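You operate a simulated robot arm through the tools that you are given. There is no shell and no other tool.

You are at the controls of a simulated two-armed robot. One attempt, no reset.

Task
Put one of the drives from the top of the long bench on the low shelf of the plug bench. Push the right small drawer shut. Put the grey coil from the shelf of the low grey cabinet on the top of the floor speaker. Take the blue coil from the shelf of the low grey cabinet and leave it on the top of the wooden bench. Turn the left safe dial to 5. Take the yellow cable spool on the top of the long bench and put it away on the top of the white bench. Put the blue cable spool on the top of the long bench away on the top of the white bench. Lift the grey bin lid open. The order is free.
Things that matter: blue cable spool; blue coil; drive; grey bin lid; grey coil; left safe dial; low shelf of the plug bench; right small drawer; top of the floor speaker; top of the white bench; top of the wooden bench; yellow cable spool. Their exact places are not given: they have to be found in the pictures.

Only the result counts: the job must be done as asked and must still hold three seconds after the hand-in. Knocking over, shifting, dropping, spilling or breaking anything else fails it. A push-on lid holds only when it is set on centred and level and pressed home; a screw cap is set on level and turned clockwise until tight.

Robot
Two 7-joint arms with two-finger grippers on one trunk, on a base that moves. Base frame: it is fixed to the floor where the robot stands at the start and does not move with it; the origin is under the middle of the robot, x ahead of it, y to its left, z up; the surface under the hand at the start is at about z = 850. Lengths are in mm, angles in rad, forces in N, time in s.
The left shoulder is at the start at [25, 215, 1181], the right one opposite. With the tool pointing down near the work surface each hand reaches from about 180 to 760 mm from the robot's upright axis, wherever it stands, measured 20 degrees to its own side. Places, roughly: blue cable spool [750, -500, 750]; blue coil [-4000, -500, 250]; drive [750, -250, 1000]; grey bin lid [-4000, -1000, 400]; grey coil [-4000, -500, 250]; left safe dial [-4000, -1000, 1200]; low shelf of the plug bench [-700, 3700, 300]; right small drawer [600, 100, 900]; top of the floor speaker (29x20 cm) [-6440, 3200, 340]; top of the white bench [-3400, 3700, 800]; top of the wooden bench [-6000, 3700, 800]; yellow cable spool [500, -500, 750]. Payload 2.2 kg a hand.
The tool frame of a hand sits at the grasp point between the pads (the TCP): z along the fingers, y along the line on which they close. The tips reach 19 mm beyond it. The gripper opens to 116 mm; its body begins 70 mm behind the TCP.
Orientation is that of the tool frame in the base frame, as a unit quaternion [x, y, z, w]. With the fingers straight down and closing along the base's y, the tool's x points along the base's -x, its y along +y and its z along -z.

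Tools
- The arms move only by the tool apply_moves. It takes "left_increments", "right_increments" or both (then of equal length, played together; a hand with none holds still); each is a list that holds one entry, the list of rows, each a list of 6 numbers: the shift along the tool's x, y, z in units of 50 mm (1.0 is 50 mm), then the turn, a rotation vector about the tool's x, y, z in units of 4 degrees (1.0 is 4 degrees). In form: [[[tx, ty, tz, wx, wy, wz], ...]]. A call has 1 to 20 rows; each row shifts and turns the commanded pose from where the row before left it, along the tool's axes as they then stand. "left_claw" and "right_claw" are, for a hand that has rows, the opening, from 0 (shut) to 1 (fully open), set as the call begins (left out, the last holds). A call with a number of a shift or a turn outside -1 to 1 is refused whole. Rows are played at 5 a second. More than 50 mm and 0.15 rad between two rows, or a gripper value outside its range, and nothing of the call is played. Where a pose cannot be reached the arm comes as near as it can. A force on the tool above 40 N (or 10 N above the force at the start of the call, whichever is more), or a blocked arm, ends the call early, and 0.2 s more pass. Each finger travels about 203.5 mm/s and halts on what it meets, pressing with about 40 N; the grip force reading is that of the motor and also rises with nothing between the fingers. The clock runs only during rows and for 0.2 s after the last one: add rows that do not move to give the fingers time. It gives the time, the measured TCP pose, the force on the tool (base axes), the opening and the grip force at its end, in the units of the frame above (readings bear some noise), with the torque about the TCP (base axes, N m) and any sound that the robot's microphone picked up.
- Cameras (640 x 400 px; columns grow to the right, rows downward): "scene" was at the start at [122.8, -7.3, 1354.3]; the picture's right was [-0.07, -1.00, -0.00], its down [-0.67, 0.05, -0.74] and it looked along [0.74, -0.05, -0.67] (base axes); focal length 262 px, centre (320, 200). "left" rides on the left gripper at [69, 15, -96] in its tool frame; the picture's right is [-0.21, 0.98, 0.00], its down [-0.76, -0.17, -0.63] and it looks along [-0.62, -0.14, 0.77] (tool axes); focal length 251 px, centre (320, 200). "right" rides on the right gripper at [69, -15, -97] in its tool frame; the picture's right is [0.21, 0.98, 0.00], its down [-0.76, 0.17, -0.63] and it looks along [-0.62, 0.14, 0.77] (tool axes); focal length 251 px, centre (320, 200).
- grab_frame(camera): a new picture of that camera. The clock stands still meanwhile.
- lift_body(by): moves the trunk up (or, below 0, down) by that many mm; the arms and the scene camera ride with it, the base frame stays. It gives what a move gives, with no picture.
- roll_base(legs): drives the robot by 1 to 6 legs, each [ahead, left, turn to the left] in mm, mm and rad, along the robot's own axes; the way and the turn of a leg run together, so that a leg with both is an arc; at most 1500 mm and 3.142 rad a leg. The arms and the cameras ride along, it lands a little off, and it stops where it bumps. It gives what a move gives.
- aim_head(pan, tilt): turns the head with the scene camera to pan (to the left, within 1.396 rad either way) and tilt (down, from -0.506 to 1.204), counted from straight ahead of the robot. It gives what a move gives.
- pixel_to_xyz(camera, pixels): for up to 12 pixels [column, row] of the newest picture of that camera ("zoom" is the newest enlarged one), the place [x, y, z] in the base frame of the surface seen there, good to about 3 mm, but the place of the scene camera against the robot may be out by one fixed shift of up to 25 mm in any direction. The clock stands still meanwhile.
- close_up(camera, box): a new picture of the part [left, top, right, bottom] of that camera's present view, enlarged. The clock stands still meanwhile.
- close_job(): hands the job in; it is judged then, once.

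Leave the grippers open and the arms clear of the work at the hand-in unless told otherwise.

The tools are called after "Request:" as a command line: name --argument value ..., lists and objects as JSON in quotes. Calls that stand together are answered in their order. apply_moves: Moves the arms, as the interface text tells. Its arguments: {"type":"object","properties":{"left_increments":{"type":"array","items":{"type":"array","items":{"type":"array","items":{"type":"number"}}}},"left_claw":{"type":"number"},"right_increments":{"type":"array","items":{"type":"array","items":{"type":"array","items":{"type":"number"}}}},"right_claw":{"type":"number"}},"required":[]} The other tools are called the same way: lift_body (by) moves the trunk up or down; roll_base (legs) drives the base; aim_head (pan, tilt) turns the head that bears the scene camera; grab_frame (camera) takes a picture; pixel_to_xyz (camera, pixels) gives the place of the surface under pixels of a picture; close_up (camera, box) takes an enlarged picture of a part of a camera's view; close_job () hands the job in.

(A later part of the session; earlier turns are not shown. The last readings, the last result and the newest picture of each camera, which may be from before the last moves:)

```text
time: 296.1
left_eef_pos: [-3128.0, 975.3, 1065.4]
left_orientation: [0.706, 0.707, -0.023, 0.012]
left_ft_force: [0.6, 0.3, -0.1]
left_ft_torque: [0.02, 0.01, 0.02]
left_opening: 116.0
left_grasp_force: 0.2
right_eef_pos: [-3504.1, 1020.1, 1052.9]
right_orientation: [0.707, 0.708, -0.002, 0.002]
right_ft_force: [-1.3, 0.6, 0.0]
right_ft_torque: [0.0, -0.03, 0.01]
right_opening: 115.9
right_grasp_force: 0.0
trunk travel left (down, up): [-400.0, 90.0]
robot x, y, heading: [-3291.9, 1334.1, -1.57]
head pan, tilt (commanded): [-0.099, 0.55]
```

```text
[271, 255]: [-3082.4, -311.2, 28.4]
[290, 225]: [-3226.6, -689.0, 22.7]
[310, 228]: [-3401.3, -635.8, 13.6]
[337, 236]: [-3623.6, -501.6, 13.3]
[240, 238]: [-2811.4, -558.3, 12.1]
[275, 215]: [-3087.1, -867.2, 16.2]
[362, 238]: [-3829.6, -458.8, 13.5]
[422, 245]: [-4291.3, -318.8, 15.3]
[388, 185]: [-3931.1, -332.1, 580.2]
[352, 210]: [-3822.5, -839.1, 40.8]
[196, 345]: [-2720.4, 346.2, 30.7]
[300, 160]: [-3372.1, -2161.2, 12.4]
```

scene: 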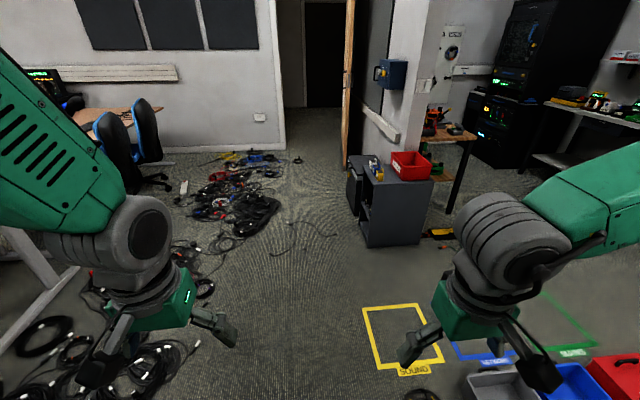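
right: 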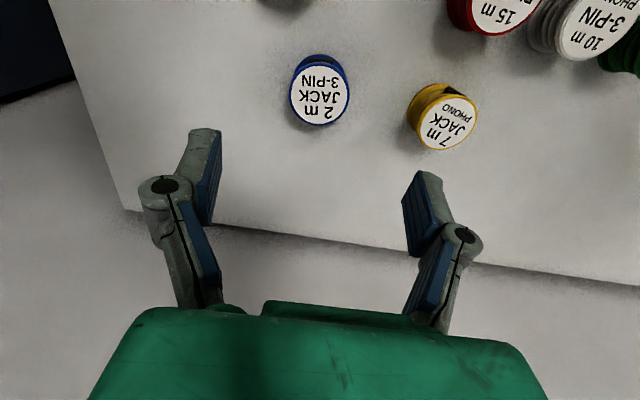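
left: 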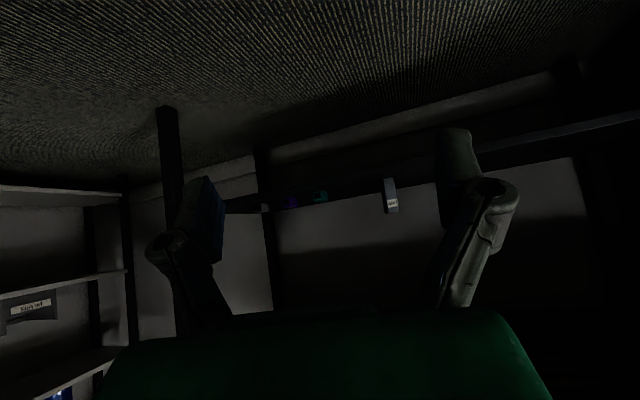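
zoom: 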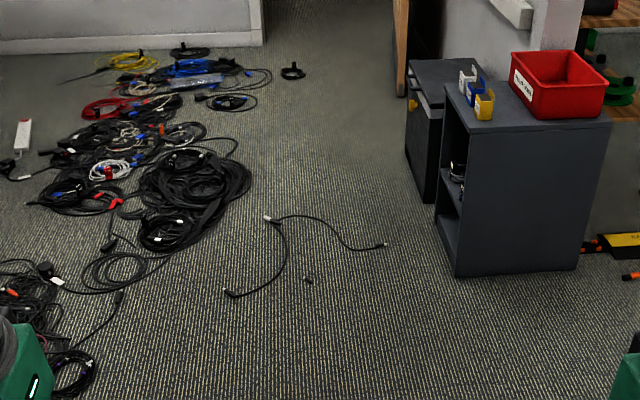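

The loose V-shaped cable runs from (-3082,-311) through (-3226,-689) to (-3645,-500), right in front of the cabinet. I'll look straight down to learn the size of my own base footprint.

Request:
aim_head --pan 0 --tilt 1.2

Request:
grab_frame --camera "scene"

Request:
aim_head --pan -1.2 --tilt 1.2

Request:
grab_frame --camera "scene"

```text
time: 297.1
left_eef_pos: [-3127.7, 977.1, 1066.1]
left_orientation: [0.707, 0.706, -0.023, 0.013]
left_ft_force: [-0.5, 0.3, -0.4]
left_ft_torque: [0.0, -0.02, -0.01]
left_opening: 116.2
left_grasp_force: 0.1
right_eef_pos: [-3505.6, 1022.2, 1053.1]
right_orientation: [0.707, 0.707, -0.003, 0.002]
right_ft_force: [0.2, -0.1, 1.0]
right_ft_torque: [-0.03, 0.03, -0.01]
right_opening: 116.2
right_grasp_force: 0.1
trunk travel left (down, up): [-400.0, 90.0]
robot x, y, heading: [-3288.0, 1337.1, -1.572]
head pan, tilt (commanded): [0.0, 1.201]
```

```text
taken
```

scene: 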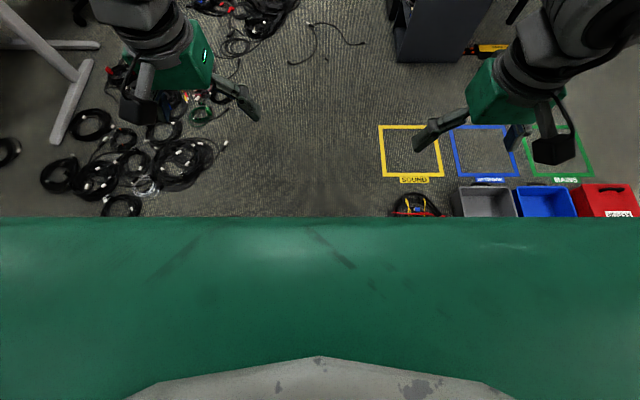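

```text
time: 298.5
left_eef_pos: [-3127.8, 976.8, 1066.1]
left_orientation: [0.707, 0.707, -0.023, 0.013]
left_ft_force: [-0.1, 0.5, -0.4]
left_ft_torque: [0.03, -0.01, 0.01]
left_opening: 116.0
left_grasp_force: 0.0
right_eef_pos: [-3504.8, 1021.2, 1053.3]
right_orientation: [0.706, 0.708, -0.003, 0.002]
right_ft_force: [0.4, -1.1, 0.1]
right_ft_torque: [0.01, 0.02, 0.0]
right_opening: 116.1
right_grasp_force: 0.1
trunk travel left (down, up): [-400.0, 90.0]
robot x, y, heading: [-3288.8, 1337.6, -1.57]
head pan, tilt (commanded): [-1.201, 1.201]
```

```text
taken
```

scene: 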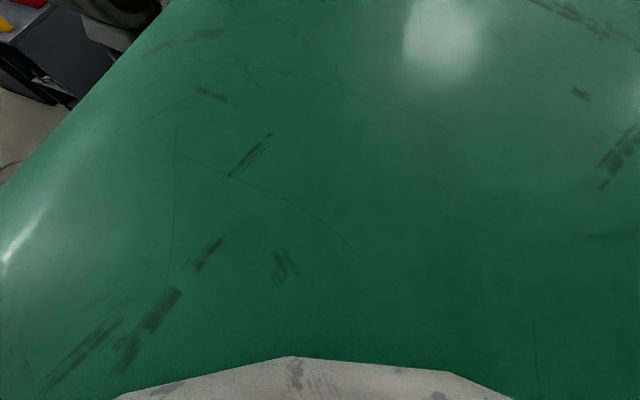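

The base isn't visible from here. I'll go forward to about y=190, still clear of the cable, and turn partly right to inspect the cabinet, bin and safe.

Request:
roll_base --legs '[[1130, 0, 0], [0, 0, -0.95]]'

Request:
aim_head --pan 0.05 --tilt 0.6

Request:
grab_frame --camera "scene"

```text
time: 306.5
left_eef_pos: [-3473.4, -108.9, 1066.2]
left_orientation: [0.948, 0.318, -0.027, 0.002]
left_ft_force: [0.3, 0.2, 0.6]
left_ft_torque: [0.01, -0.02, 0.0]
left_opening: 116.0
left_grasp_force: 0.0
right_eef_pos: [-3664.2, 219.4, 1052.2]
right_orientation: [0.948, 0.319, -0.003, 0.0]
right_ft_force: [0.6, -0.3, 0.2]
right_ft_torque: [0.0, 0.04, 0.0]
right_opening: 115.9
right_grasp_force: 0.1
trunk travel left (down, up): [-400.0, 90.0]
robot x, y, heading: [-3280.6, 238.8, -2.496]
head pan, tilt (commanded): [-1.201, 1.201]
```

```text
time: 308.0
left_eef_pos: [-3470.6, -108.1, 1066.6]
left_orientation: [0.948, 0.318, -0.027, 0.0]
left_ft_force: [0.0, -0.7, 0.7]
left_ft_torque: [-0.03, 0.0, -0.04]
left_opening: 116.0
left_grasp_force: 0.0
right_eef_pos: [-3661.8, 220.1, 1053.5]
right_orientation: [0.948, 0.319, -0.004, 0.001]
right_ft_force: [0.1, -0.8, 0.2]
right_ft_torque: [0.0, 0.0, 0.02]
right_opening: 115.7
right_grasp_force: 0.2
trunk travel left (down, up): [-400.0, 90.0]
robot x, y, heading: [-3282.4, 237.4, -2.491]
head pan, tilt (commanded): [0.051, 0.6]
```

```text
taken
```

scene: 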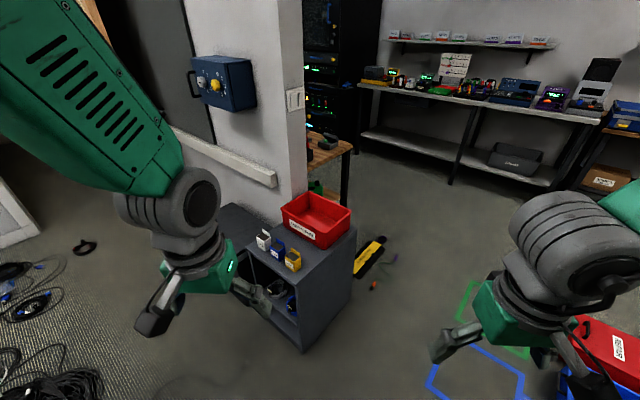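

Request:
close_up --camera "scene" --box '[180, 40, 300, 130]'

Request:
pixel_to_xyz --camera "zoom" --pixels '[[110, 215], [185, 240], [70, 230], [230, 120], [400, 200], [240, 350], [80, 110], [150, 280]]'

Request:
close_up --camera "scene" --box '[200, 190, 370, 360]'

Request:
pixel_to_xyz --camera "zoom" --pixels '[[100, 60], [130, 150], [330, 230], [410, 270], [170, 310], [370, 380], [270, 340], [330, 330], [340, 380], [480, 100], [350, 260], [500, 300]]'

```text
4.44 times, centred on (240, 85) of scene
```

zoom: 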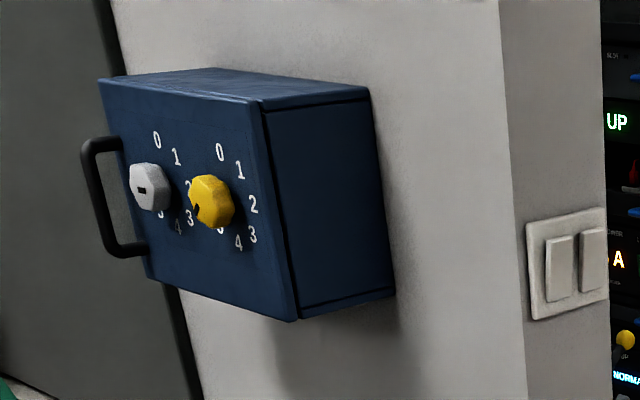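

```text
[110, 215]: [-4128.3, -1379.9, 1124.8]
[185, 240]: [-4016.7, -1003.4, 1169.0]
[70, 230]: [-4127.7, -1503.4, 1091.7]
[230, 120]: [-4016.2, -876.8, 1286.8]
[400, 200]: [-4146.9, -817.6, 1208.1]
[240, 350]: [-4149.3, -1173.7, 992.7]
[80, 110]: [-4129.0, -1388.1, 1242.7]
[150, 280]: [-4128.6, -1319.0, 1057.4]
```

```text
2.35 times, centred on (285, 275) of scene
```

zoom: 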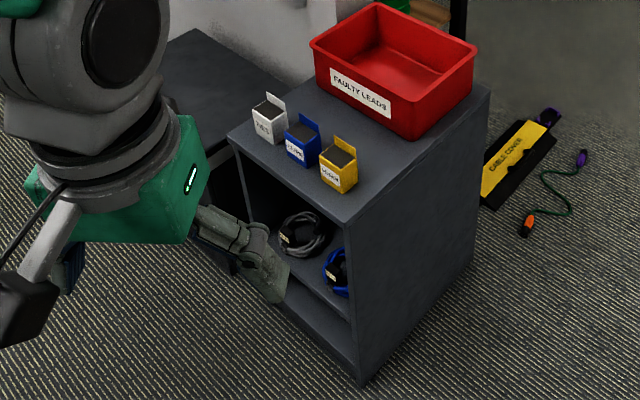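

```text
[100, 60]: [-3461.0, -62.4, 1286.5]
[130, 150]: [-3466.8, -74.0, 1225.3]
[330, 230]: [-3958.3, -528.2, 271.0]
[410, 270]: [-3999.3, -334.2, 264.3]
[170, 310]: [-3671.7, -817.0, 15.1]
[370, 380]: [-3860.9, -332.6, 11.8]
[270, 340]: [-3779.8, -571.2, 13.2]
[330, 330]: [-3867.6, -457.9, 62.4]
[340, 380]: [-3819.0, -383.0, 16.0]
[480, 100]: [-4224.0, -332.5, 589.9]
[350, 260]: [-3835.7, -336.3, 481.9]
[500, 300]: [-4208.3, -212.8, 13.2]
```

The left dial is the silver knob and the right one is yellow. The cabinet's open front faces +x with the grey coil and blue coil inside. I'll zoom in on the coils and the bin top.

Request:
close_up --camera "scene" --box '[255, 260, 315, 320]'

Request:
pixel_to_xyz --camera "zoom" --pixels '[[240, 170], [250, 235], [185, 200], [300, 200], [355, 245], [420, 290], [350, 300], [420, 230], [250, 330], [300, 300], [310, 380], [120, 250]]'

Request:
pixel_to_xyz --camera "scene" --pixels '[[232, 208], [262, 215], [240, 225], [250, 210], [300, 262], [265, 238], [345, 230], [277, 245], [293, 258]]'

```text
6.67 times, centred on (285, 290) of scene
```

zoom: 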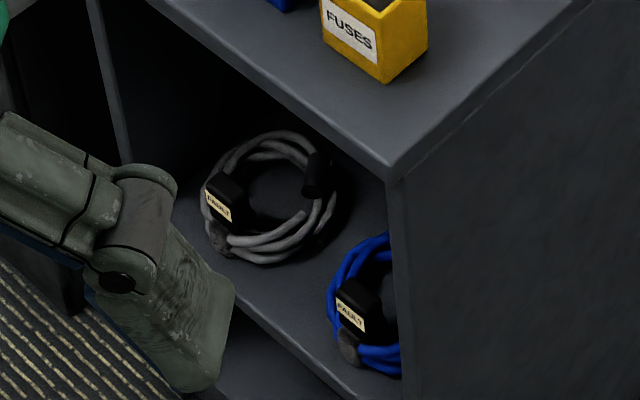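

```text
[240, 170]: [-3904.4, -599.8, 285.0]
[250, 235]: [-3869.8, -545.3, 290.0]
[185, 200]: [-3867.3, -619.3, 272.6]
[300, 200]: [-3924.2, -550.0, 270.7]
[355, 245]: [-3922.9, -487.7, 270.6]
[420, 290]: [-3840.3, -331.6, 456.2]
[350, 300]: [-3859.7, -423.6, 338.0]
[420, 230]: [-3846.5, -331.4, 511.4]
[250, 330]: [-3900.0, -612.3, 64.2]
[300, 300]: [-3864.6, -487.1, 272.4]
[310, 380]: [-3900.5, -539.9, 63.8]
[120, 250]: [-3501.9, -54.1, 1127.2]
```

```text
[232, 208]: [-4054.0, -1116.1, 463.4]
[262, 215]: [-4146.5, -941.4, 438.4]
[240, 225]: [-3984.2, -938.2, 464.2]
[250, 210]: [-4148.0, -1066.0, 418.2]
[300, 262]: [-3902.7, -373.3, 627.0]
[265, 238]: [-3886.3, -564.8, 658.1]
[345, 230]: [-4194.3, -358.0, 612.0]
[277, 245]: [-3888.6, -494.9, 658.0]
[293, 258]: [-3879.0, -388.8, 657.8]
```

The coils sit on a shelf at z≈257: grey near (-3905,-565), blue near (-3890,-410). The bin's top is at z≈450 next to the cabinet, and the safe face is at x≈-4016. I'll turn to face -x and advance a little, ready to slide left toward the bin and safe.

Request:
roll_base --legs '[[0, 0, -0.65], [120, 0, 0]]'

Request:
aim_head --pan 0.6 --tilt 0.75

Request:
grab_frame --camera "scene"

```text
time: 310.9
left_eef_pos: [-3759.7, 67.6, 1065.5]
left_orientation: [1.0, 0.005, -0.027, -0.009]
left_ft_force: [0.6, -0.3, -0.6]
left_ft_torque: [-0.01, -0.03, -0.01]
left_opening: 115.7
left_grasp_force: 0.0
right_eef_pos: [-3718.2, 444.5, 1055.0]
right_orientation: [1.0, 0.006, -0.004, -0.001]
right_ft_force: [0.1, -0.1, -0.5]
right_ft_torque: [0.0, 0.02, 0.01]
right_opening: 115.8
right_grasp_force: 0.0
trunk travel left (down, up): [-400.0, 90.0]
robot x, y, heading: [-3405.7, 235.2, -3.133]
head pan, tilt (commanded): [0.051, 0.6]
```

```text
time: 311.9
left_eef_pos: [-3757.9, 67.8, 1067.1]
left_orientation: [1.0, 0.005, -0.027, -0.008]
left_ft_force: [-0.1, 0.1, -0.8]
left_ft_torque: [-0.04, -0.01, 0.03]
left_opening: 116.0
left_grasp_force: 0.0
right_eef_pos: [-3716.2, 445.2, 1055.9]
right_orientation: [1.0, 0.006, -0.005, -0.002]
right_ft_force: [-0.3, 0.2, 0.3]
right_ft_torque: [0.03, 0.02, -0.03]
right_opening: 115.9
right_grasp_force: 0.0
trunk travel left (down, up): [-400.0, 90.0]
robot x, y, heading: [-3404.5, 235.5, -3.134]
head pan, tilt (commanded): [0.6, 0.75]
```

```text
taken
```

scene: 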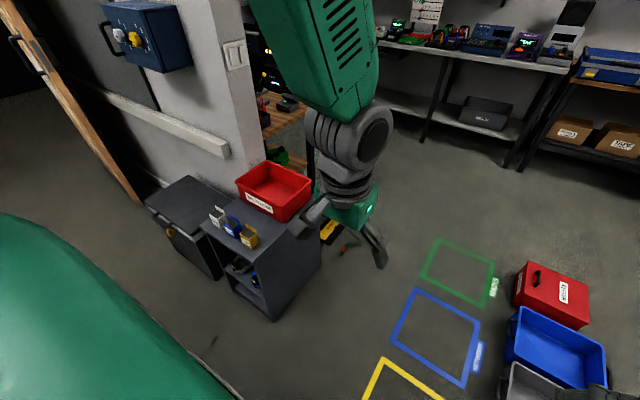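

Request:
close_up --camera "scene" --box '[120, 150, 290, 330]'

Request:
pixel_to_xyz --camera "zoom" --pixels '[[110, 100], [200, 70], [300, 120], [200, 170], [180, 150], [220, 200], [190, 185], [300, 180], [250, 150], [330, 280], [160, 150], [400, 170]]'

```text
2.22 times, centred on (205, 240) of scene
```

zoom: 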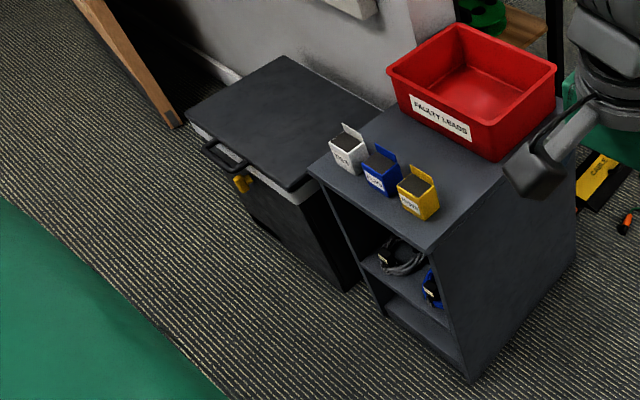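

```text
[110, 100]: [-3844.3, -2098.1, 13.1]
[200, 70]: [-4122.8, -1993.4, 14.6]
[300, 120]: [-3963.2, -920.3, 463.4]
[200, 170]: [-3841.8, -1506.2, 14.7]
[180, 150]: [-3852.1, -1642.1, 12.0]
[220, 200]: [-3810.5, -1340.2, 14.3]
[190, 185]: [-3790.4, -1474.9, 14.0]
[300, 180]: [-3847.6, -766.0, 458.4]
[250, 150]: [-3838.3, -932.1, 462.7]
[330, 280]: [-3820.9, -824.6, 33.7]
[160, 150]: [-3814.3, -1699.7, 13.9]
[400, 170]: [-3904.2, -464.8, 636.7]
```

Request:
pixel_to_xyz --camera "zoom" --pixels '[[207, 148], [220, 160], [234, 168], [246, 166], [241, 183], [226, 152], [195, 115], [285, 60], [375, 105], [290, 188], [270, 185], [205, 130]]'

Request:
close_up --camera "scene" --box '[140, 180, 220, 260]'

```text
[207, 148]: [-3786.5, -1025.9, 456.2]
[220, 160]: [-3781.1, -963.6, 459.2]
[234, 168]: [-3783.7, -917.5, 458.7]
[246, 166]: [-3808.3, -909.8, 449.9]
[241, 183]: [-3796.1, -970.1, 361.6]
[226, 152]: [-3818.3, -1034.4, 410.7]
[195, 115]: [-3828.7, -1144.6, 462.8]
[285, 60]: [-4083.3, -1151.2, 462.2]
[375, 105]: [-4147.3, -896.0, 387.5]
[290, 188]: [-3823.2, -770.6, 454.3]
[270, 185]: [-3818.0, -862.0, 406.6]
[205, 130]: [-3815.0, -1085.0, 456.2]
```

```text
5.00 times, centred on (180, 220) of scene
```

zoom: 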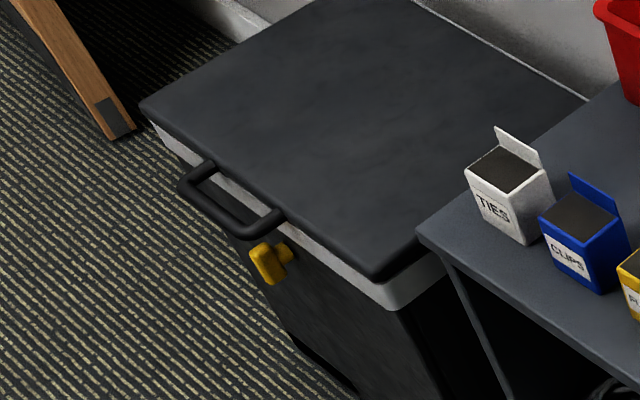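

The bin lid is a dark slab with its top at z≈449. A black U handle protrudes at its front, with the bar at x≈-3783, y from -1026 to -912, z≈445, and there's a yellow latch knob below at (-3796,-970,348). I'll slide left in steps and watch for any bump.

Request:
roll_base --legs '[[0, 450, 0]]'

Request:
aim_head --pan 1.2 --tilt 0.9

Request:
grab_frame --camera "scene"

Request:
grab_frame --camera "left"

```text
time: 314.6
left_eef_pos: [-3756.5, -378.4, 1066.9]
left_orientation: [1.0, 0.002, -0.027, -0.009]
left_ft_force: [-0.1, 0.4, -0.8]
left_ft_torque: [0.0, 0.01, 0.01]
left_opening: 116.0
left_grasp_force: 0.2
right_eef_pos: [-3712.6, -1.6, 1056.0]
right_orientation: [1.0, 0.004, -0.005, -0.003]
right_ft_force: [-1.0, -1.2, 0.4]
right_ft_torque: [0.01, 0.0, -0.05]
right_opening: 116.0
right_grasp_force: 0.1
trunk travel left (down, up): [-400.0, 90.0]
robot x, y, heading: [-3400.9, -210.8, -3.137]
head pan, tilt (commanded): [0.6, 0.75]
```

```text
time: 315.6
left_eef_pos: [-3754.6, -372.6, 1067.6]
left_orientation: [1.0, 0.003, -0.028, -0.008]
left_ft_force: [0.5, -0.1, -1.0]
left_ft_torque: [0.0, -0.03, 0.0]
left_opening: 116.0
left_grasp_force: 0.0
right_eef_pos: [-3710.4, 2.3, 1055.3]
right_orientation: [1.0, 0.004, -0.006, -0.001]
right_ft_force: [-0.3, -0.3, 0.6]
right_ft_torque: [0.02, 0.0, -0.01]
right_opening: 115.9
right_grasp_force: 0.0
trunk travel left (down, up): [-400.0, 90.0]
robot x, y, heading: [-3400.5, -209.8, -3.14]
head pan, tilt (commanded): [1.201, 0.901]
```

```text
taken
```

scene: 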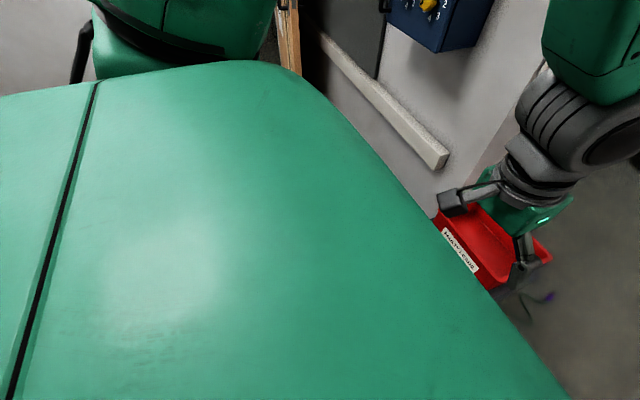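

```text
taken
```

left: 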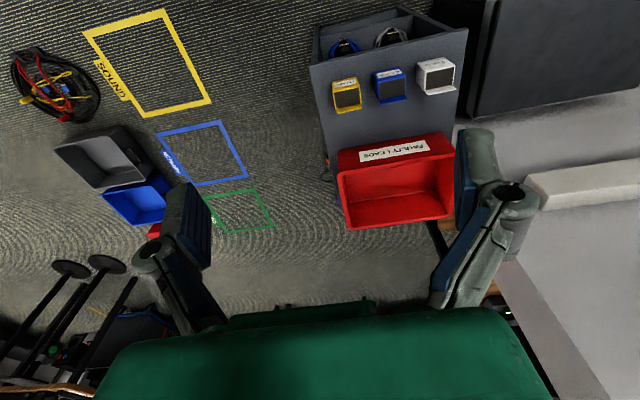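

No bump. I'll continue left to about y=-960, in front of the bin and safe.

Request:
roll_base --legs '[[0, 400, 0]]'

Request:
roll_base --legs '[[0, 350, 0]]'

Request:
aim_head --pan 0 --tilt 0.7

Request:
grab_frame --camera "scene"

```text
time: 318.1
left_eef_pos: [-3752.6, -782.6, 1068.8]
left_orientation: [1.0, 0.003, -0.027, -0.008]
left_ft_force: [-0.7, -0.8, 0.8]
left_ft_torque: [0.01, -0.01, 0.0]
left_opening: 116.1
left_grasp_force: 0.0
right_eef_pos: [-3709.5, -405.9, 1056.3]
right_orientation: [1.0, 0.005, -0.006, -0.002]
right_ft_force: [-0.5, -0.7, -0.4]
right_ft_torque: [0.02, -0.02, 0.0]
right_opening: 116.0
right_grasp_force: 0.0
trunk travel left (down, up): [-400.0, 90.0]
robot x, y, heading: [-3402.5, -613.8, -3.141]
head pan, tilt (commanded): [1.201, 0.901]
```

```text
time: 320.4
left_eef_pos: [-3748.4, -1106.8, 1072.1]
left_orientation: [1.0, 0.001, -0.031, 0.004]
left_ft_force: [-1.6, 1.6, 0.4]
left_ft_torque: [-0.13, 0.0, 0.01]
left_opening: 115.8
left_grasp_force: 0.1
right_eef_pos: [-3706.0, -728.9, 1053.1]
right_orientation: [1.0, 0.004, -0.008, 0.007]
right_ft_force: [-0.6, 1.7, -0.2]
right_ft_torque: [-0.11, 0.0, 0.01]
right_opening: 116.1
right_grasp_force: 0.0
trunk travel left (down, up): [-400.0, 90.0]
robot x, y, heading: [-3398.3, -954.6, -3.138]
head pan, tilt (commanded): [1.201, 0.901]
```

```text
time: 321.8
left_eef_pos: [-3745.7, -1142.0, 1067.8]
left_orientation: [0.999, 0.002, -0.032, -0.012]
left_ft_force: [0.5, 0.8, 0.0]
left_ft_torque: [0.04, -0.01, -0.02]
left_opening: 116.3
left_grasp_force: 0.1
right_eef_pos: [-3703.3, -765.5, 1060.4]
right_orientation: [1.0, 0.005, -0.008, -0.01]
right_ft_force: [0.1, -0.7, 0.2]
right_ft_torque: [0.03, 0.0, -0.02]
right_opening: 115.9
right_grasp_force: 0.1
trunk travel left (down, up): [-400.0, 90.0]
robot x, y, heading: [-3392.1, -961.5, -3.134]
head pan, tilt (commanded): [0.0, 0.7]
```

```text
taken
```

scene: 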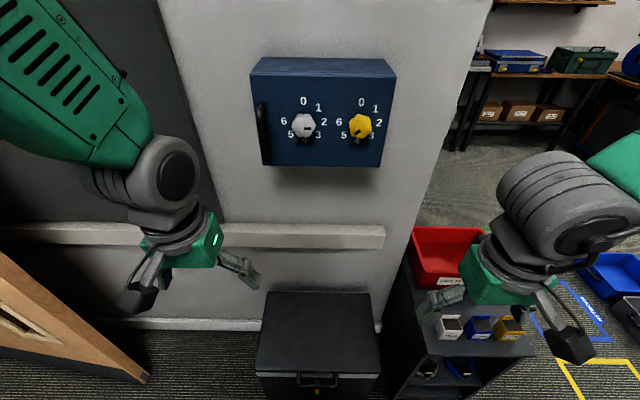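

I'm now squarely in front of the safe. The dials carry numbers 0 to 6 clockwise. I'll zoom in on them and on the bin.

Request:
close_up --camera "scene" --box '[240, 50, 400, 180]'

Request:
pixel_to_xyz --camera "scene" --pixels '[[304, 125], [300, 118], [308, 133], [360, 126], [280, 90], [370, 90], [262, 130], [304, 101], [284, 122], [324, 123], [292, 136], [320, 137]]'

Request:
close_up --camera "scene" --box '[230, 280, 400, 400]'

```text
3.08 times, centred on (320, 115) of scene
```

zoom: 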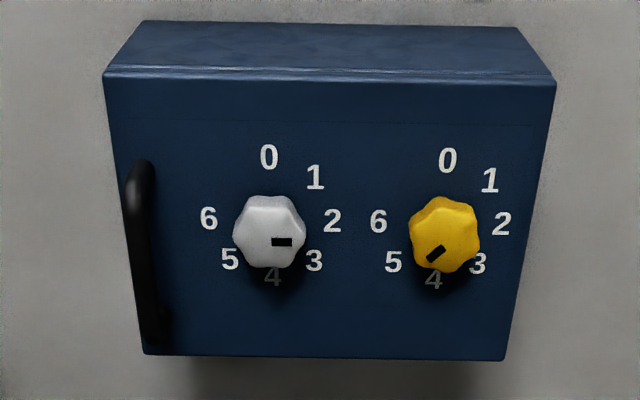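

```text
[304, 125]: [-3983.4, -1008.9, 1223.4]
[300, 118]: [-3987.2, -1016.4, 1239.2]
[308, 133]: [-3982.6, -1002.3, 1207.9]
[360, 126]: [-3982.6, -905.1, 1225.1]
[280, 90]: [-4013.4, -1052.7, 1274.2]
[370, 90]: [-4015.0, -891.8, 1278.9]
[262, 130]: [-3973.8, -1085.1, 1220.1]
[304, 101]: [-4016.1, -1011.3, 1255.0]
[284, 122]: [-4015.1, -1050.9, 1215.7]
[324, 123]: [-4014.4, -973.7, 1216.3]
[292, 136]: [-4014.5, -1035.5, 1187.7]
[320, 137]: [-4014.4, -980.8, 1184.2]
```

```text
3.33 times, centred on (315, 340) of scene
```

zoom: 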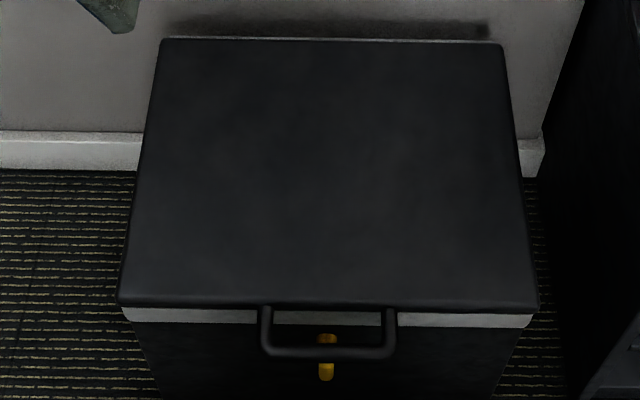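

The left (silver) dial's black mark points right, at "2". Numbers run clockwise at 45° steps, so it must turn 135° clockwise to reach 5. The yellow right dial must not be touched. For a horizontal hand I'd rather have the shoulder lower, so I'll lower the trunk by 350 mm and then tilt the left hand up step by step.

Request:
lift_body --by -350

Request:
apply_moves --left_increments '[[[-0.173, 0, -0.389, 0, -1, 0], [-0.2, 0, -0.376, 0, -1, 0], [-0.225, 0, -0.362, 0, -1, 0], [-0.25, 0, -0.345, 0, -1, 0], [-0.273, 0, -0.327, 0, -1, 0], [-0.296, 0, -0.307, 0, -1, 0], [-0.316, 0, -0.286, 0, -1, 0], [-0.335, 0, -0.263, 0, -1, 0], [-0.353, 0, -0.239, 0, -1, 0], [-0.369, 0, -0.214, 0, -1, 0], [-0.382, 0, -0.187, 0, -1, 0], [0, 0, 0, 0, 0, 0]]]' --left_claw 1

Request:
grab_frame --camera "scene"

```text
time: 325.2
left_eef_pos: [-3746.6, -1126.9, 719.6]
left_orientation: [0.999, 0.001, -0.032, -0.008]
left_ft_force: [-0.7, 0.4, -0.2]
left_ft_torque: [0.0, -0.02, -0.01]
left_opening: 116.0
left_grasp_force: 0.1
right_eef_pos: [-3702.8, -748.6, 708.8]
right_orientation: [1.0, 0.003, -0.008, -0.002]
right_ft_force: [-0.2, 0.5, 0.4]
right_ft_torque: [-0.01, -0.02, 0.02]
right_opening: 116.0
right_grasp_force: 0.1
trunk travel left (down, up): [-50.0, 440.0]
robot x, y, heading: [-3397.7, -954.1, -3.137]
head pan, tilt (commanded): [0.0, 0.7]
```

```text
time: 327.8
left_eef_pos: [-3828.4, -1130.4, 940.8]
left_orientation: [0.914, 0.004, -0.405, -0.005]
left_ft_force: [-0.2, 0.7, -0.8]
left_ft_torque: [0.01, -0.02, 0.04]
left_opening: 115.9
left_grasp_force: 0.0
right_eef_pos: [-3703.8, -749.2, 708.7]
right_orientation: [1.0, 0.003, -0.008, -0.003]
right_ft_force: [-0.6, 0.3, 0.8]
right_ft_torque: [0.02, 0.0, 0.0]
right_opening: 116.0
right_grasp_force: 0.1
trunk travel left (down, up): [-50.0, 440.0]
robot x, y, heading: [-3396.7, -959.2, -3.134]
head pan, tilt (commanded): [0.0, 0.7]
```

```text
taken
```

scene: 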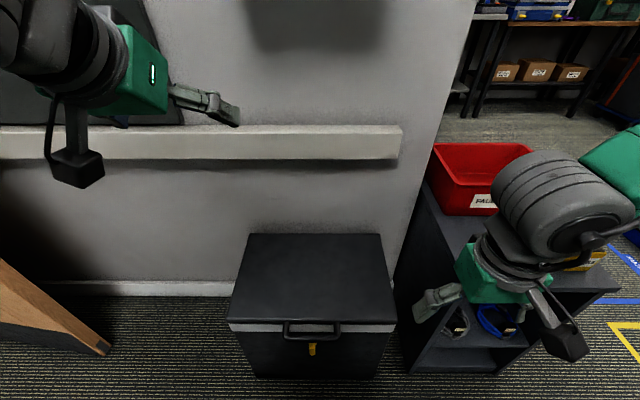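

The tilt is working (47.8°, z=941). I'll continue to horizontal.

Request:
apply_moves --left_increments '[[[-0.395, 0, -0.16, 0, -1, 0], [-0.405, 0, -0.133, 0, -1, 0], [-0.413, 0, -0.104, 0, -1, 0], [-0.419, 0, -0.075, 0, -1, 0], [-0.424, 0, -0.045, 0, -1, 0], [-0.426, 0, -0.016, 0, -1, 0], [-0.426, 0, 0.014, 0, -1, 0], [-0.424, 0, 0.043, 0, -1, 0], [-0.42, 0, 0.073, 0, -1, 0], [-0.414, 0, 0.102, 0, -1, 0], [0, 0, 0, 0, -0.55, 0], [0, 0, 0, 0, 0, 0]]]' --left_claw 1

Request:
grab_frame --camera "left"

Request:
aim_head --pan 0 --tilt 0.1

Request:
grab_frame --camera "scene"

```text
time: 330.4
left_eef_pos: [-3900.8, -1135.5, 1139.3]
left_orientation: [0.708, 0.007, -0.706, -0.004]
left_ft_force: [-0.1, -0.1, 0.5]
left_ft_torque: [-0.02, 0.01, -0.04]
left_opening: 115.9
left_grasp_force: 0.1
right_eef_pos: [-3703.3, -750.3, 708.2]
right_orientation: [1.0, 0.003, -0.008, -0.004]
right_ft_force: [0.4, 0.8, 0.2]
right_ft_torque: [0.02, 0.02, 0.03]
right_opening: 115.8
right_grasp_force: 0.1
trunk travel left (down, up): [-50.0, 440.0]
robot x, y, heading: [-3401.1, -956.5, -3.134]
head pan, tilt (commanded): [0.0, 0.7]
```

```text
taken
```

left: 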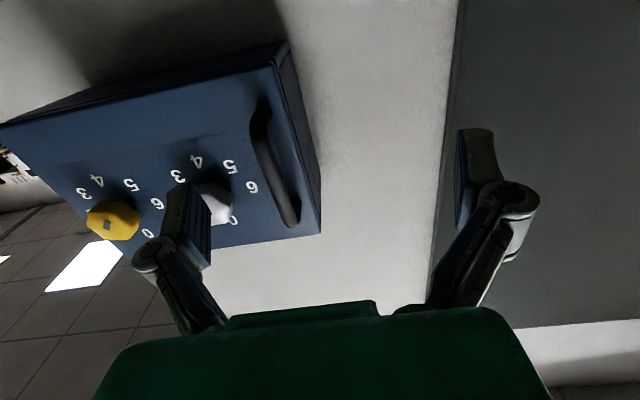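

```text
time: 331.4
left_eef_pos: [-3900.5, -1136.2, 1139.0]
left_orientation: [0.708, 0.007, -0.706, -0.004]
left_ft_force: [0.7, -0.1, 0.0]
left_ft_torque: [-0.04, -0.03, 0.02]
left_opening: 116.0
left_grasp_force: 0.2
right_eef_pos: [-3703.6, -750.8, 708.7]
right_orientation: [1.0, 0.003, -0.009, -0.004]
right_ft_force: [-1.3, -1.2, 0.6]
right_ft_torque: [0.0, -0.01, 0.02]
right_opening: 116.0
right_grasp_force: 0.1
trunk travel left (down, up): [-50.0, 440.0]
robot x, y, heading: [-3395.6, -956.5, -3.134]
head pan, tilt (commanded): [0.0, 0.099]
```

```text
taken
```

scene: 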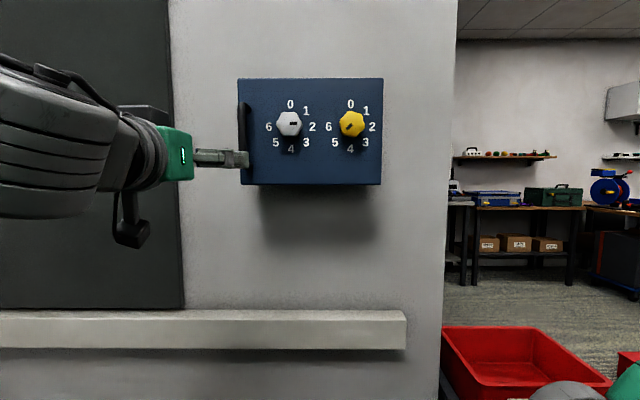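

The left hand is horizontal now, pointing at the wall. I'll move it in front of the silver knob (y≈-1012, z≈1202) at a safe distance, with a narrower opening to clear the safe's handle.

Request:
apply_moves --left_increments '[[[-0.21, -0.413, 0, 0, 0, 0], [-0.21, -0.413, 0, 0, 0, 0], [-0.21, -0.413, 0, 0, 0, 0], [-0.21, -0.413, 0, 0, 0, 0], [-0.21, -0.413, 0, 0, 0, 0], [-0.21, -0.413, 0, 0, 0, 0], [0, 0, 0, 0, 0, 0]]]' --left_claw 0.7

Request:
grab_frame --camera "left"

Request:
close_up --camera "scene" --box '[220, 60, 400, 200]'

```text
time: 333.0
left_eef_pos: [-3900.6, -1011.4, 1205.2]
left_orientation: [0.708, 0.006, -0.706, -0.004]
left_ft_force: [-0.6, -0.1, 0.3]
left_ft_torque: [-0.02, 0.01, -0.01]
left_opening: 80.9
left_grasp_force: 0.0
right_eef_pos: [-3703.2, -751.0, 708.5]
right_orientation: [1.0, 0.003, -0.008, -0.004]
right_ft_force: [-0.1, -0.5, 0.3]
right_ft_torque: [0.02, 0.0, 0.0]
right_opening: 115.8
right_grasp_force: 0.1
trunk travel left (down, up): [-50.0, 440.0]
robot x, y, heading: [-3397.1, -957.5, -3.136]
head pan, tilt (commanded): [0.0, 0.099]
```

```text
taken
```

left: 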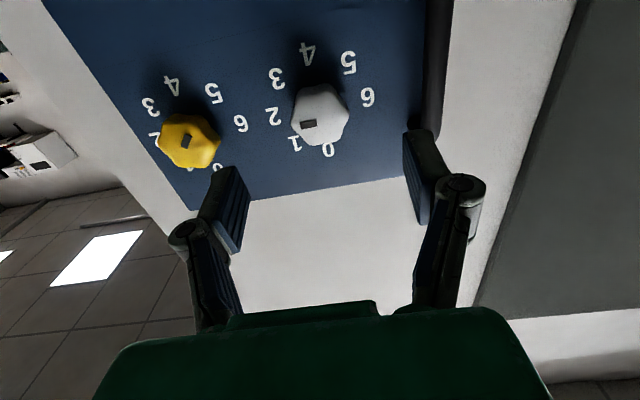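

```text
2.86 times, centred on (310, 130) of scene
```

zoom: 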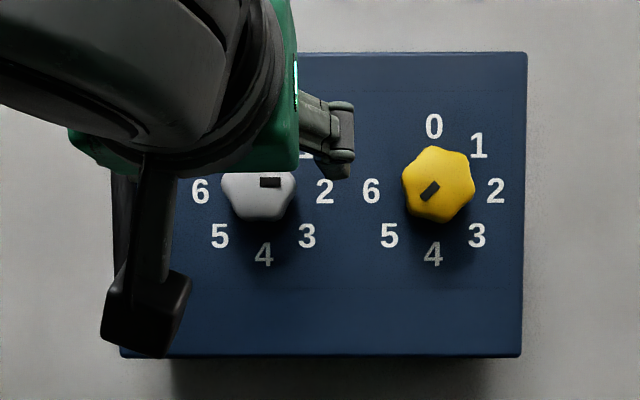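

Request:
pixel_to_xyz --camera "left" --pixels '[[321, 115], [308, 123], [273, 117], [368, 97], [308, 53], [328, 150], [300, 100], [345, 105], [325, 92], [315, 138], [242, 122], [187, 142]]'

```text
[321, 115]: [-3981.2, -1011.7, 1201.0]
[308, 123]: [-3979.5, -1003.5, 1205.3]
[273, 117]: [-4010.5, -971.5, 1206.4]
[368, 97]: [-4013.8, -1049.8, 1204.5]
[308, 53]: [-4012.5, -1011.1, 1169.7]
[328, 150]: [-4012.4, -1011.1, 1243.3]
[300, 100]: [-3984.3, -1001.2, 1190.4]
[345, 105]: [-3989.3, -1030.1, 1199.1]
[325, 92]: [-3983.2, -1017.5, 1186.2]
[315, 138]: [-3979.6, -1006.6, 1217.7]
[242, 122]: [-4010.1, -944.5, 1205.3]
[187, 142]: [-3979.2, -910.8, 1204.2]
```

The knob's centre is at (y,z)=(-1011,1206), its front at x≈-3980 and the face at x≈-4012. The hand is well centred. I'll pre-rotate the wrist 68° counter-clockwise so the later clockwise turn stays inside its range.

Request:
apply_moves --left_increments '[[[0, 0, 0, 0, 0, -1], [0, 0, 0, 0, 0, -1], [0, 0, 0, 0, 0, -1], [0, 0, 0, 0, 0, -1], [0, 0, 0, 0, 0, -1], [0, 0, 0, 0, 0, -1], [0, 0, 0, 0, 0, -1], [0, 0, 0, 0, 0, -1], [0, 0, 0, 0, 0, -1], [0, 0, 0, 0, 0, -1], [0, 0, 0, 0, 0, -1], [0, 0, 0, 0, 0, -1], [0, 0, 0, 0, 0, -1], [0, 0, 0, 0, 0, -1], [0, 0, 0, 0, 0, -1], [0, 0, 0, 0, 0, -1], [0, 0, 0, 0, 0, -1], [0, 0, 0, 0, 0, 0]]]' --left_claw 0.65

Request:
grab_frame --camera "left"

Request:
grab_frame --camera "scene"

```text
time: 336.8
left_eef_pos: [-3899.2, -1012.2, 1204.5]
left_orientation: [-0.583, -0.401, 0.583, 0.4]
left_ft_force: [0.3, 0.2, 0.7]
left_ft_torque: [0.0, -0.05, 0.04]
left_opening: 75.5
left_grasp_force: 0.0
right_eef_pos: [-3703.0, -750.0, 708.3]
right_orientation: [1.0, 0.004, -0.008, -0.003]
right_ft_force: [0.1, 0.2, 0.5]
right_ft_torque: [0.01, 0.01, 0.0]
right_opening: 116.2
right_grasp_force: 0.1
trunk travel left (down, up): [-50.0, 440.0]
robot x, y, heading: [-3399.5, -950.7, -3.133]
head pan, tilt (commanded): [0.0, 0.099]
```

```text
taken
```

left: 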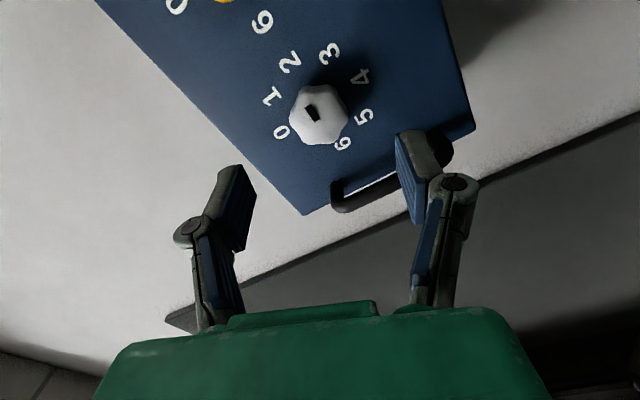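

```text
taken
```

scene: 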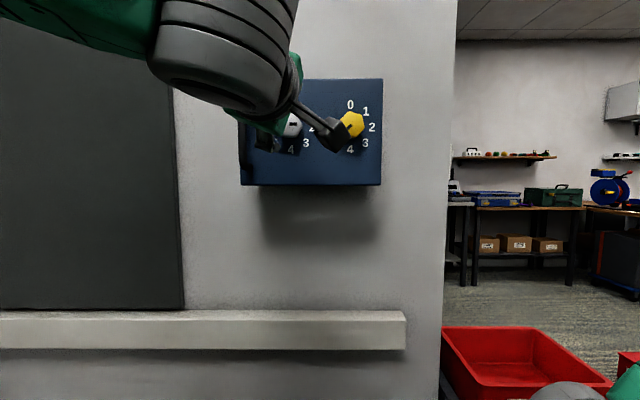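

The closing axis is now nearly vertical and clear of the handle. I'll advance about 87 mm onto the knob.

Request:
apply_moves --left_increments '[[[0.012, -0.037, 0.5, 0, 0, 0], [0, 0, 0.5, 0, 0, 0], [0, 0, 0.4, 0, 0, 0], [0, 0, 0.2, 0, 0, 0], [0, 0, 0.1, 0, 0, 0], [0, 0, 0, 0, 0, 0]]]' --left_claw 0.65

Request:
grab_frame --camera "left"

```text
time: 338.2
left_eef_pos: [-3986.1, -1012.0, 1204.6]
left_orientation: [0.584, 0.402, -0.583, -0.398]
left_ft_force: [-0.2, 0.3, 0.3]
left_ft_torque: [0.02, -0.02, 0.02]
left_opening: 75.2
left_grasp_force: 0.1
right_eef_pos: [-3703.1, -749.4, 708.0]
right_orientation: [1.0, 0.003, -0.008, -0.004]
right_ft_force: [-0.2, 1.3, 0.0]
right_ft_torque: [0.01, -0.01, 0.01]
right_opening: 116.0
right_grasp_force: 0.2
trunk travel left (down, up): [-50.0, 440.0]
robot x, y, heading: [-3396.8, -953.3, -3.143]
head pan, tilt (commanded): [0.0, 0.099]
```

```text
taken
```

left: 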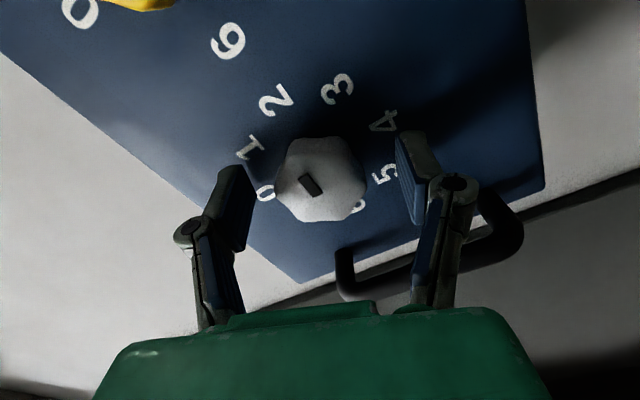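

The knob sits between the fingers. I'll close gently on it and check.

Request:
apply_moves --left_increments '[[[0, 0, 0, 0, 0, 0], [0, 0, 0, 0, 0, 0], [0, 0, 0, 0, 0, 0]]]' --left_claw 0

Request:
grab_frame --camera "left"

```text
time: 339.0
left_eef_pos: [-3987.0, -1012.2, 1205.4]
left_orientation: [0.584, 0.401, -0.582, -0.398]
left_ft_force: [-0.8, 0.7, 0.9]
left_ft_torque: [-0.04, 0.03, 0.13]
left_opening: 40.0
left_grasp_force: 45.1
right_eef_pos: [-3703.5, -749.4, 706.9]
right_orientation: [1.0, 0.004, -0.008, -0.003]
right_ft_force: [-0.1, -0.4, -0.1]
right_ft_torque: [-0.01, 0.01, 0.02]
right_opening: 115.8
right_grasp_force: 0.0
trunk travel left (down, up): [-50.0, 440.0]
robot x, y, heading: [-3397.1, -957.7, -3.136]
head pan, tilt (commanded): [0.0, 0.099]
```

```text
taken
```

left: 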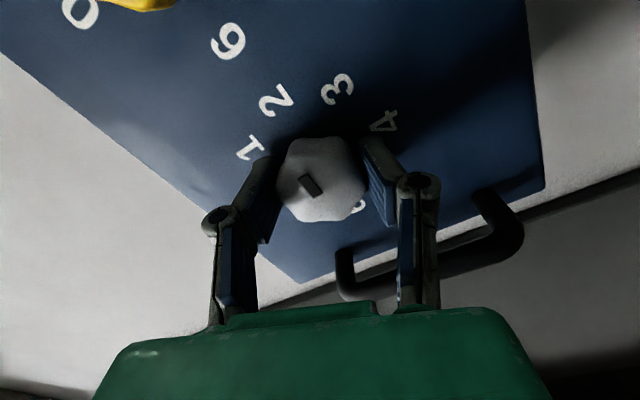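

The knob is gripped at 40 mm. I'll turn 45° clockwise and check.

Request:
apply_moves --left_increments '[[[0, 0, 0, 0, 0, 1], [0, 0, 0, 0, 0, 1], [0, 0, 0, 0, 0, 1], [0, 0, 0, 0, 0, 1], [0, 0, 0, 0, 0, 1], [0, 0, 0, 0, 0, 1], [0, 0, 0, 0, 0, 1], [0, 0, 0, 0, 0, 1], [0, 0, 0, 0, 0, 1], [0, 0, 0, 0, 0, 1], [0, 0, 0, 0, 0, 1], [0, 0, 0, 0, 0, 0.25], [0, 0, 0, 0, 0, 0]]]' --left_claw 0

Request:
grab_frame --camera "left"

```text
time: 341.8
left_eef_pos: [-3985.8, -1011.2, 1203.8]
left_orientation: [0.693, 0.147, -0.69, -0.146]
left_ft_force: [-2.3, -3.6, -4.7]
left_ft_torque: [0.02, 0.03, 0.31]
left_opening: 40.4
left_grasp_force: 45.4
right_eef_pos: [-3704.4, -750.5, 707.9]
right_orientation: [1.0, 0.003, -0.007, -0.003]
right_ft_force: [0.0, 1.1, -0.1]
right_ft_torque: [0.01, 0.03, 0.02]
right_opening: 115.9
right_grasp_force: 0.1
trunk travel left (down, up): [-50.0, 440.0]
robot x, y, heading: [-3397.9, -955.9, -3.131]
head pan, tilt (commanded): [0.0, 0.099]
```

```text
taken
```

left: 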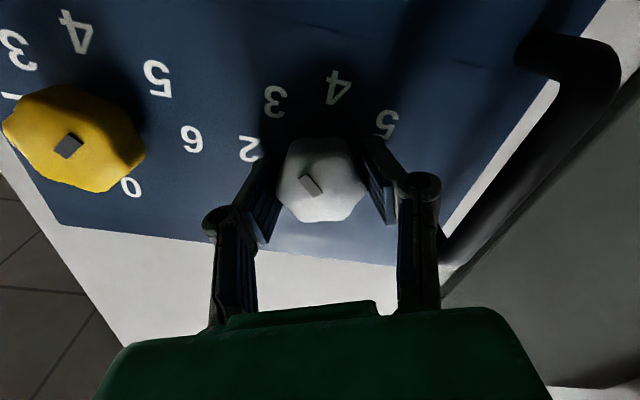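

The knob turns with the hand. I'll turn another 45°.

Request:
apply_moves --left_increments '[[[0, 0, 0, 0, 0, 1], [0, 0, 0, 0, 0, 1], [0, 0, 0, 0, 0, 1], [0, 0, 0, 0, 0, 1], [0, 0, 0, 0, 0, 1], [0, 0, 0, 0, 0, 1], [0, 0, 0, 0, 0, 1], [0, 0, 0, 0, 0, 1], [0, 0, 0, 0, 0, 1], [0, 0, 0, 0, 0, 1], [0, 0, 0, 0, 0, 1], [0, 0, 0, 0, 0, 0.25], [0, 0, 0, 0, 0, 0]]]' --left_claw 0

Request:
grab_frame --camera "left"

```text
time: 344.6
left_eef_pos: [-3987.0, -1011.7, 1204.5]
left_orientation: [0.697, -0.128, -0.694, 0.131]
left_ft_force: [3.4, -6.7, -12.0]
left_ft_torque: [-0.03, -0.19, 0.07]
left_opening: 39.9
left_grasp_force: 44.5
right_eef_pos: [-3704.1, -751.8, 707.8]
right_orientation: [1.0, 0.003, -0.007, -0.003]
right_ft_force: [-0.7, -0.2, -0.4]
right_ft_torque: [-0.02, -0.02, 0.0]
right_opening: 116.1
right_grasp_force: 0.2
trunk travel left (down, up): [-50.0, 440.0]
robot x, y, heading: [-3398.0, -957.3, -3.135]
head pan, tilt (commanded): [0.0, 0.099]
```

```text
taken
```

left: 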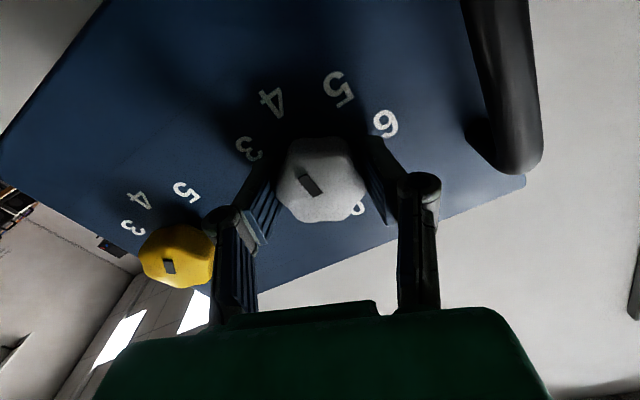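

Turned 90° so far. One more 45° turn.

Request:
apply_moves --left_increments '[[[0, 0, 0, 0, 0, 1], [0, 0, 0, 0, 0, 1], [0, 0, 0, 0, 0, 1], [0, 0, 0, 0, 0, 1], [0, 0, 0, 0, 0, 1], [0, 0, 0, 0, 0, 1], [0, 0, 0, 0, 0, 1], [0, 0, 0, 0, 0, 1], [0, 0, 0, 0, 0, 1], [0, 0, 0, 0, 0, 1], [0, 0, 0, 0, 0, 1], [0, 0, 0, 0, 0, 0.25], [0, 0, 0, 0, 0, 0]]]' --left_claw 0

Request:
grab_frame --camera "left"

Request:
grab_frame --camera "scene"

```text
time: 347.4
left_eef_pos: [-3986.5, -1011.3, 1204.8]
left_orientation: [0.594, -0.387, -0.591, 0.385]
left_ft_force: [-1.3, -6.5, -1.6]
left_ft_torque: [0.0, -0.08, 0.34]
left_opening: 40.0
left_grasp_force: 45.0
right_eef_pos: [-3703.9, -751.0, 707.9]
right_orientation: [1.0, 0.003, -0.008, -0.005]
right_ft_force: [0.6, 0.7, -1.3]
right_ft_torque: [0.02, 0.0, 0.0]
right_opening: 116.3
right_grasp_force: 0.1
trunk travel left (down, up): [-50.0, 440.0]
robot x, y, heading: [-3396.4, -954.4, -3.132]
head pan, tilt (commanded): [0.0, 0.099]
```

```text
taken
```

left: 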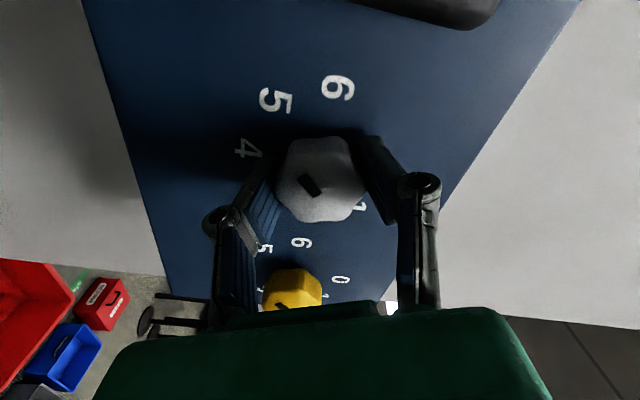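

```text
taken
```

scene: 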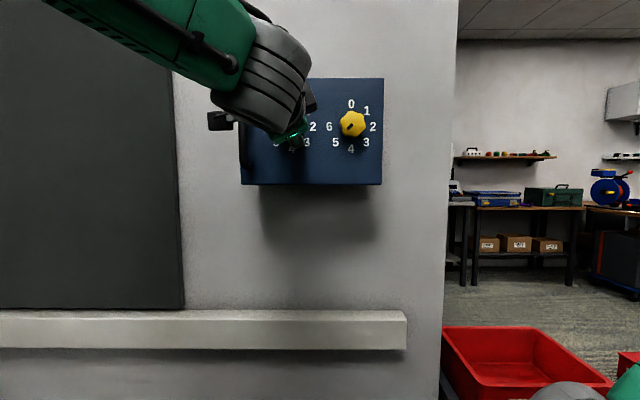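

Turned about 135° in total. I'll open the fingers and back straight off to read the dial.

Request:
apply_moves --left_increments '[[[0, 0, 0, 0, 0, 0], [0, 0, 0, 0, 0, 0], [0, 0, 0, 0, 0, 0]]]' --left_claw 0.65

Request:
apply_moves --left_increments '[[[0, 0, -0.3, 0, 0, 0], [0, 0, -0.5, 0, 0, 0], [0, 0, -0.6, 0, 0, 0], [0, 0, -0.6, 0, 0, 0], [0, 0, 0, 0, 0, 0]]]'

Request:
grab_frame --camera "left"

```text
time: 348.2
left_eef_pos: [-3986.2, -1012.2, 1204.8]
left_orientation: [0.594, -0.385, -0.591, 0.386]
left_ft_force: [-0.1, -0.7, -0.3]
left_ft_torque: [-0.03, 0.0, -0.01]
left_opening: 75.6
left_grasp_force: 0.0
right_eef_pos: [-3702.9, -751.7, 707.7]
right_orientation: [1.0, 0.003, -0.008, -0.003]
right_ft_force: [0.9, -0.7, 0.7]
right_ft_torque: [0.01, 0.02, 0.03]
right_opening: 116.0
right_grasp_force: 0.1
trunk travel left (down, up): [-50.0, 440.0]
robot x, y, heading: [-3395.1, -956.1, -3.134]
head pan, tilt (commanded): [0.0, 0.099]
```

```text
time: 349.4
left_eef_pos: [-3886.1, -1010.6, 1202.9]
left_orientation: [0.594, -0.386, -0.591, 0.386]
left_ft_force: [-0.1, 0.4, 0.6]
left_ft_torque: [-0.01, 0.05, 0.0]
left_opening: 75.5
left_grasp_force: 0.1
right_eef_pos: [-3703.7, -750.6, 707.0]
right_orientation: [1.0, 0.003, -0.007, -0.003]
right_ft_force: [0.5, 0.0, -0.2]
right_ft_torque: [0.02, 0.03, 0.01]
right_opening: 116.2
right_grasp_force: 0.0
trunk travel left (down, up): [-50.0, 440.0]
robot x, y, heading: [-3396.6, -952.3, -3.133]
head pan, tilt (commanded): [0.0, 0.099]
```

```text
taken
```

left: 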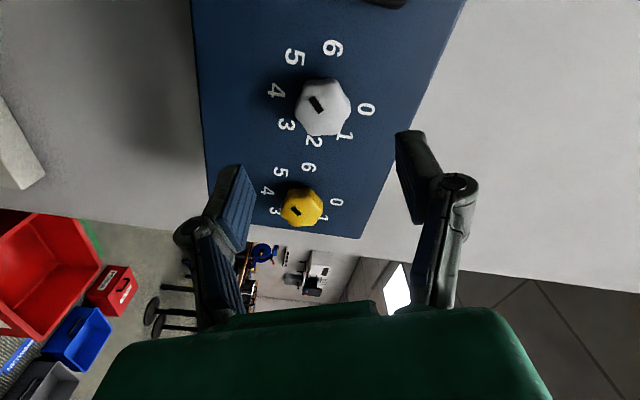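

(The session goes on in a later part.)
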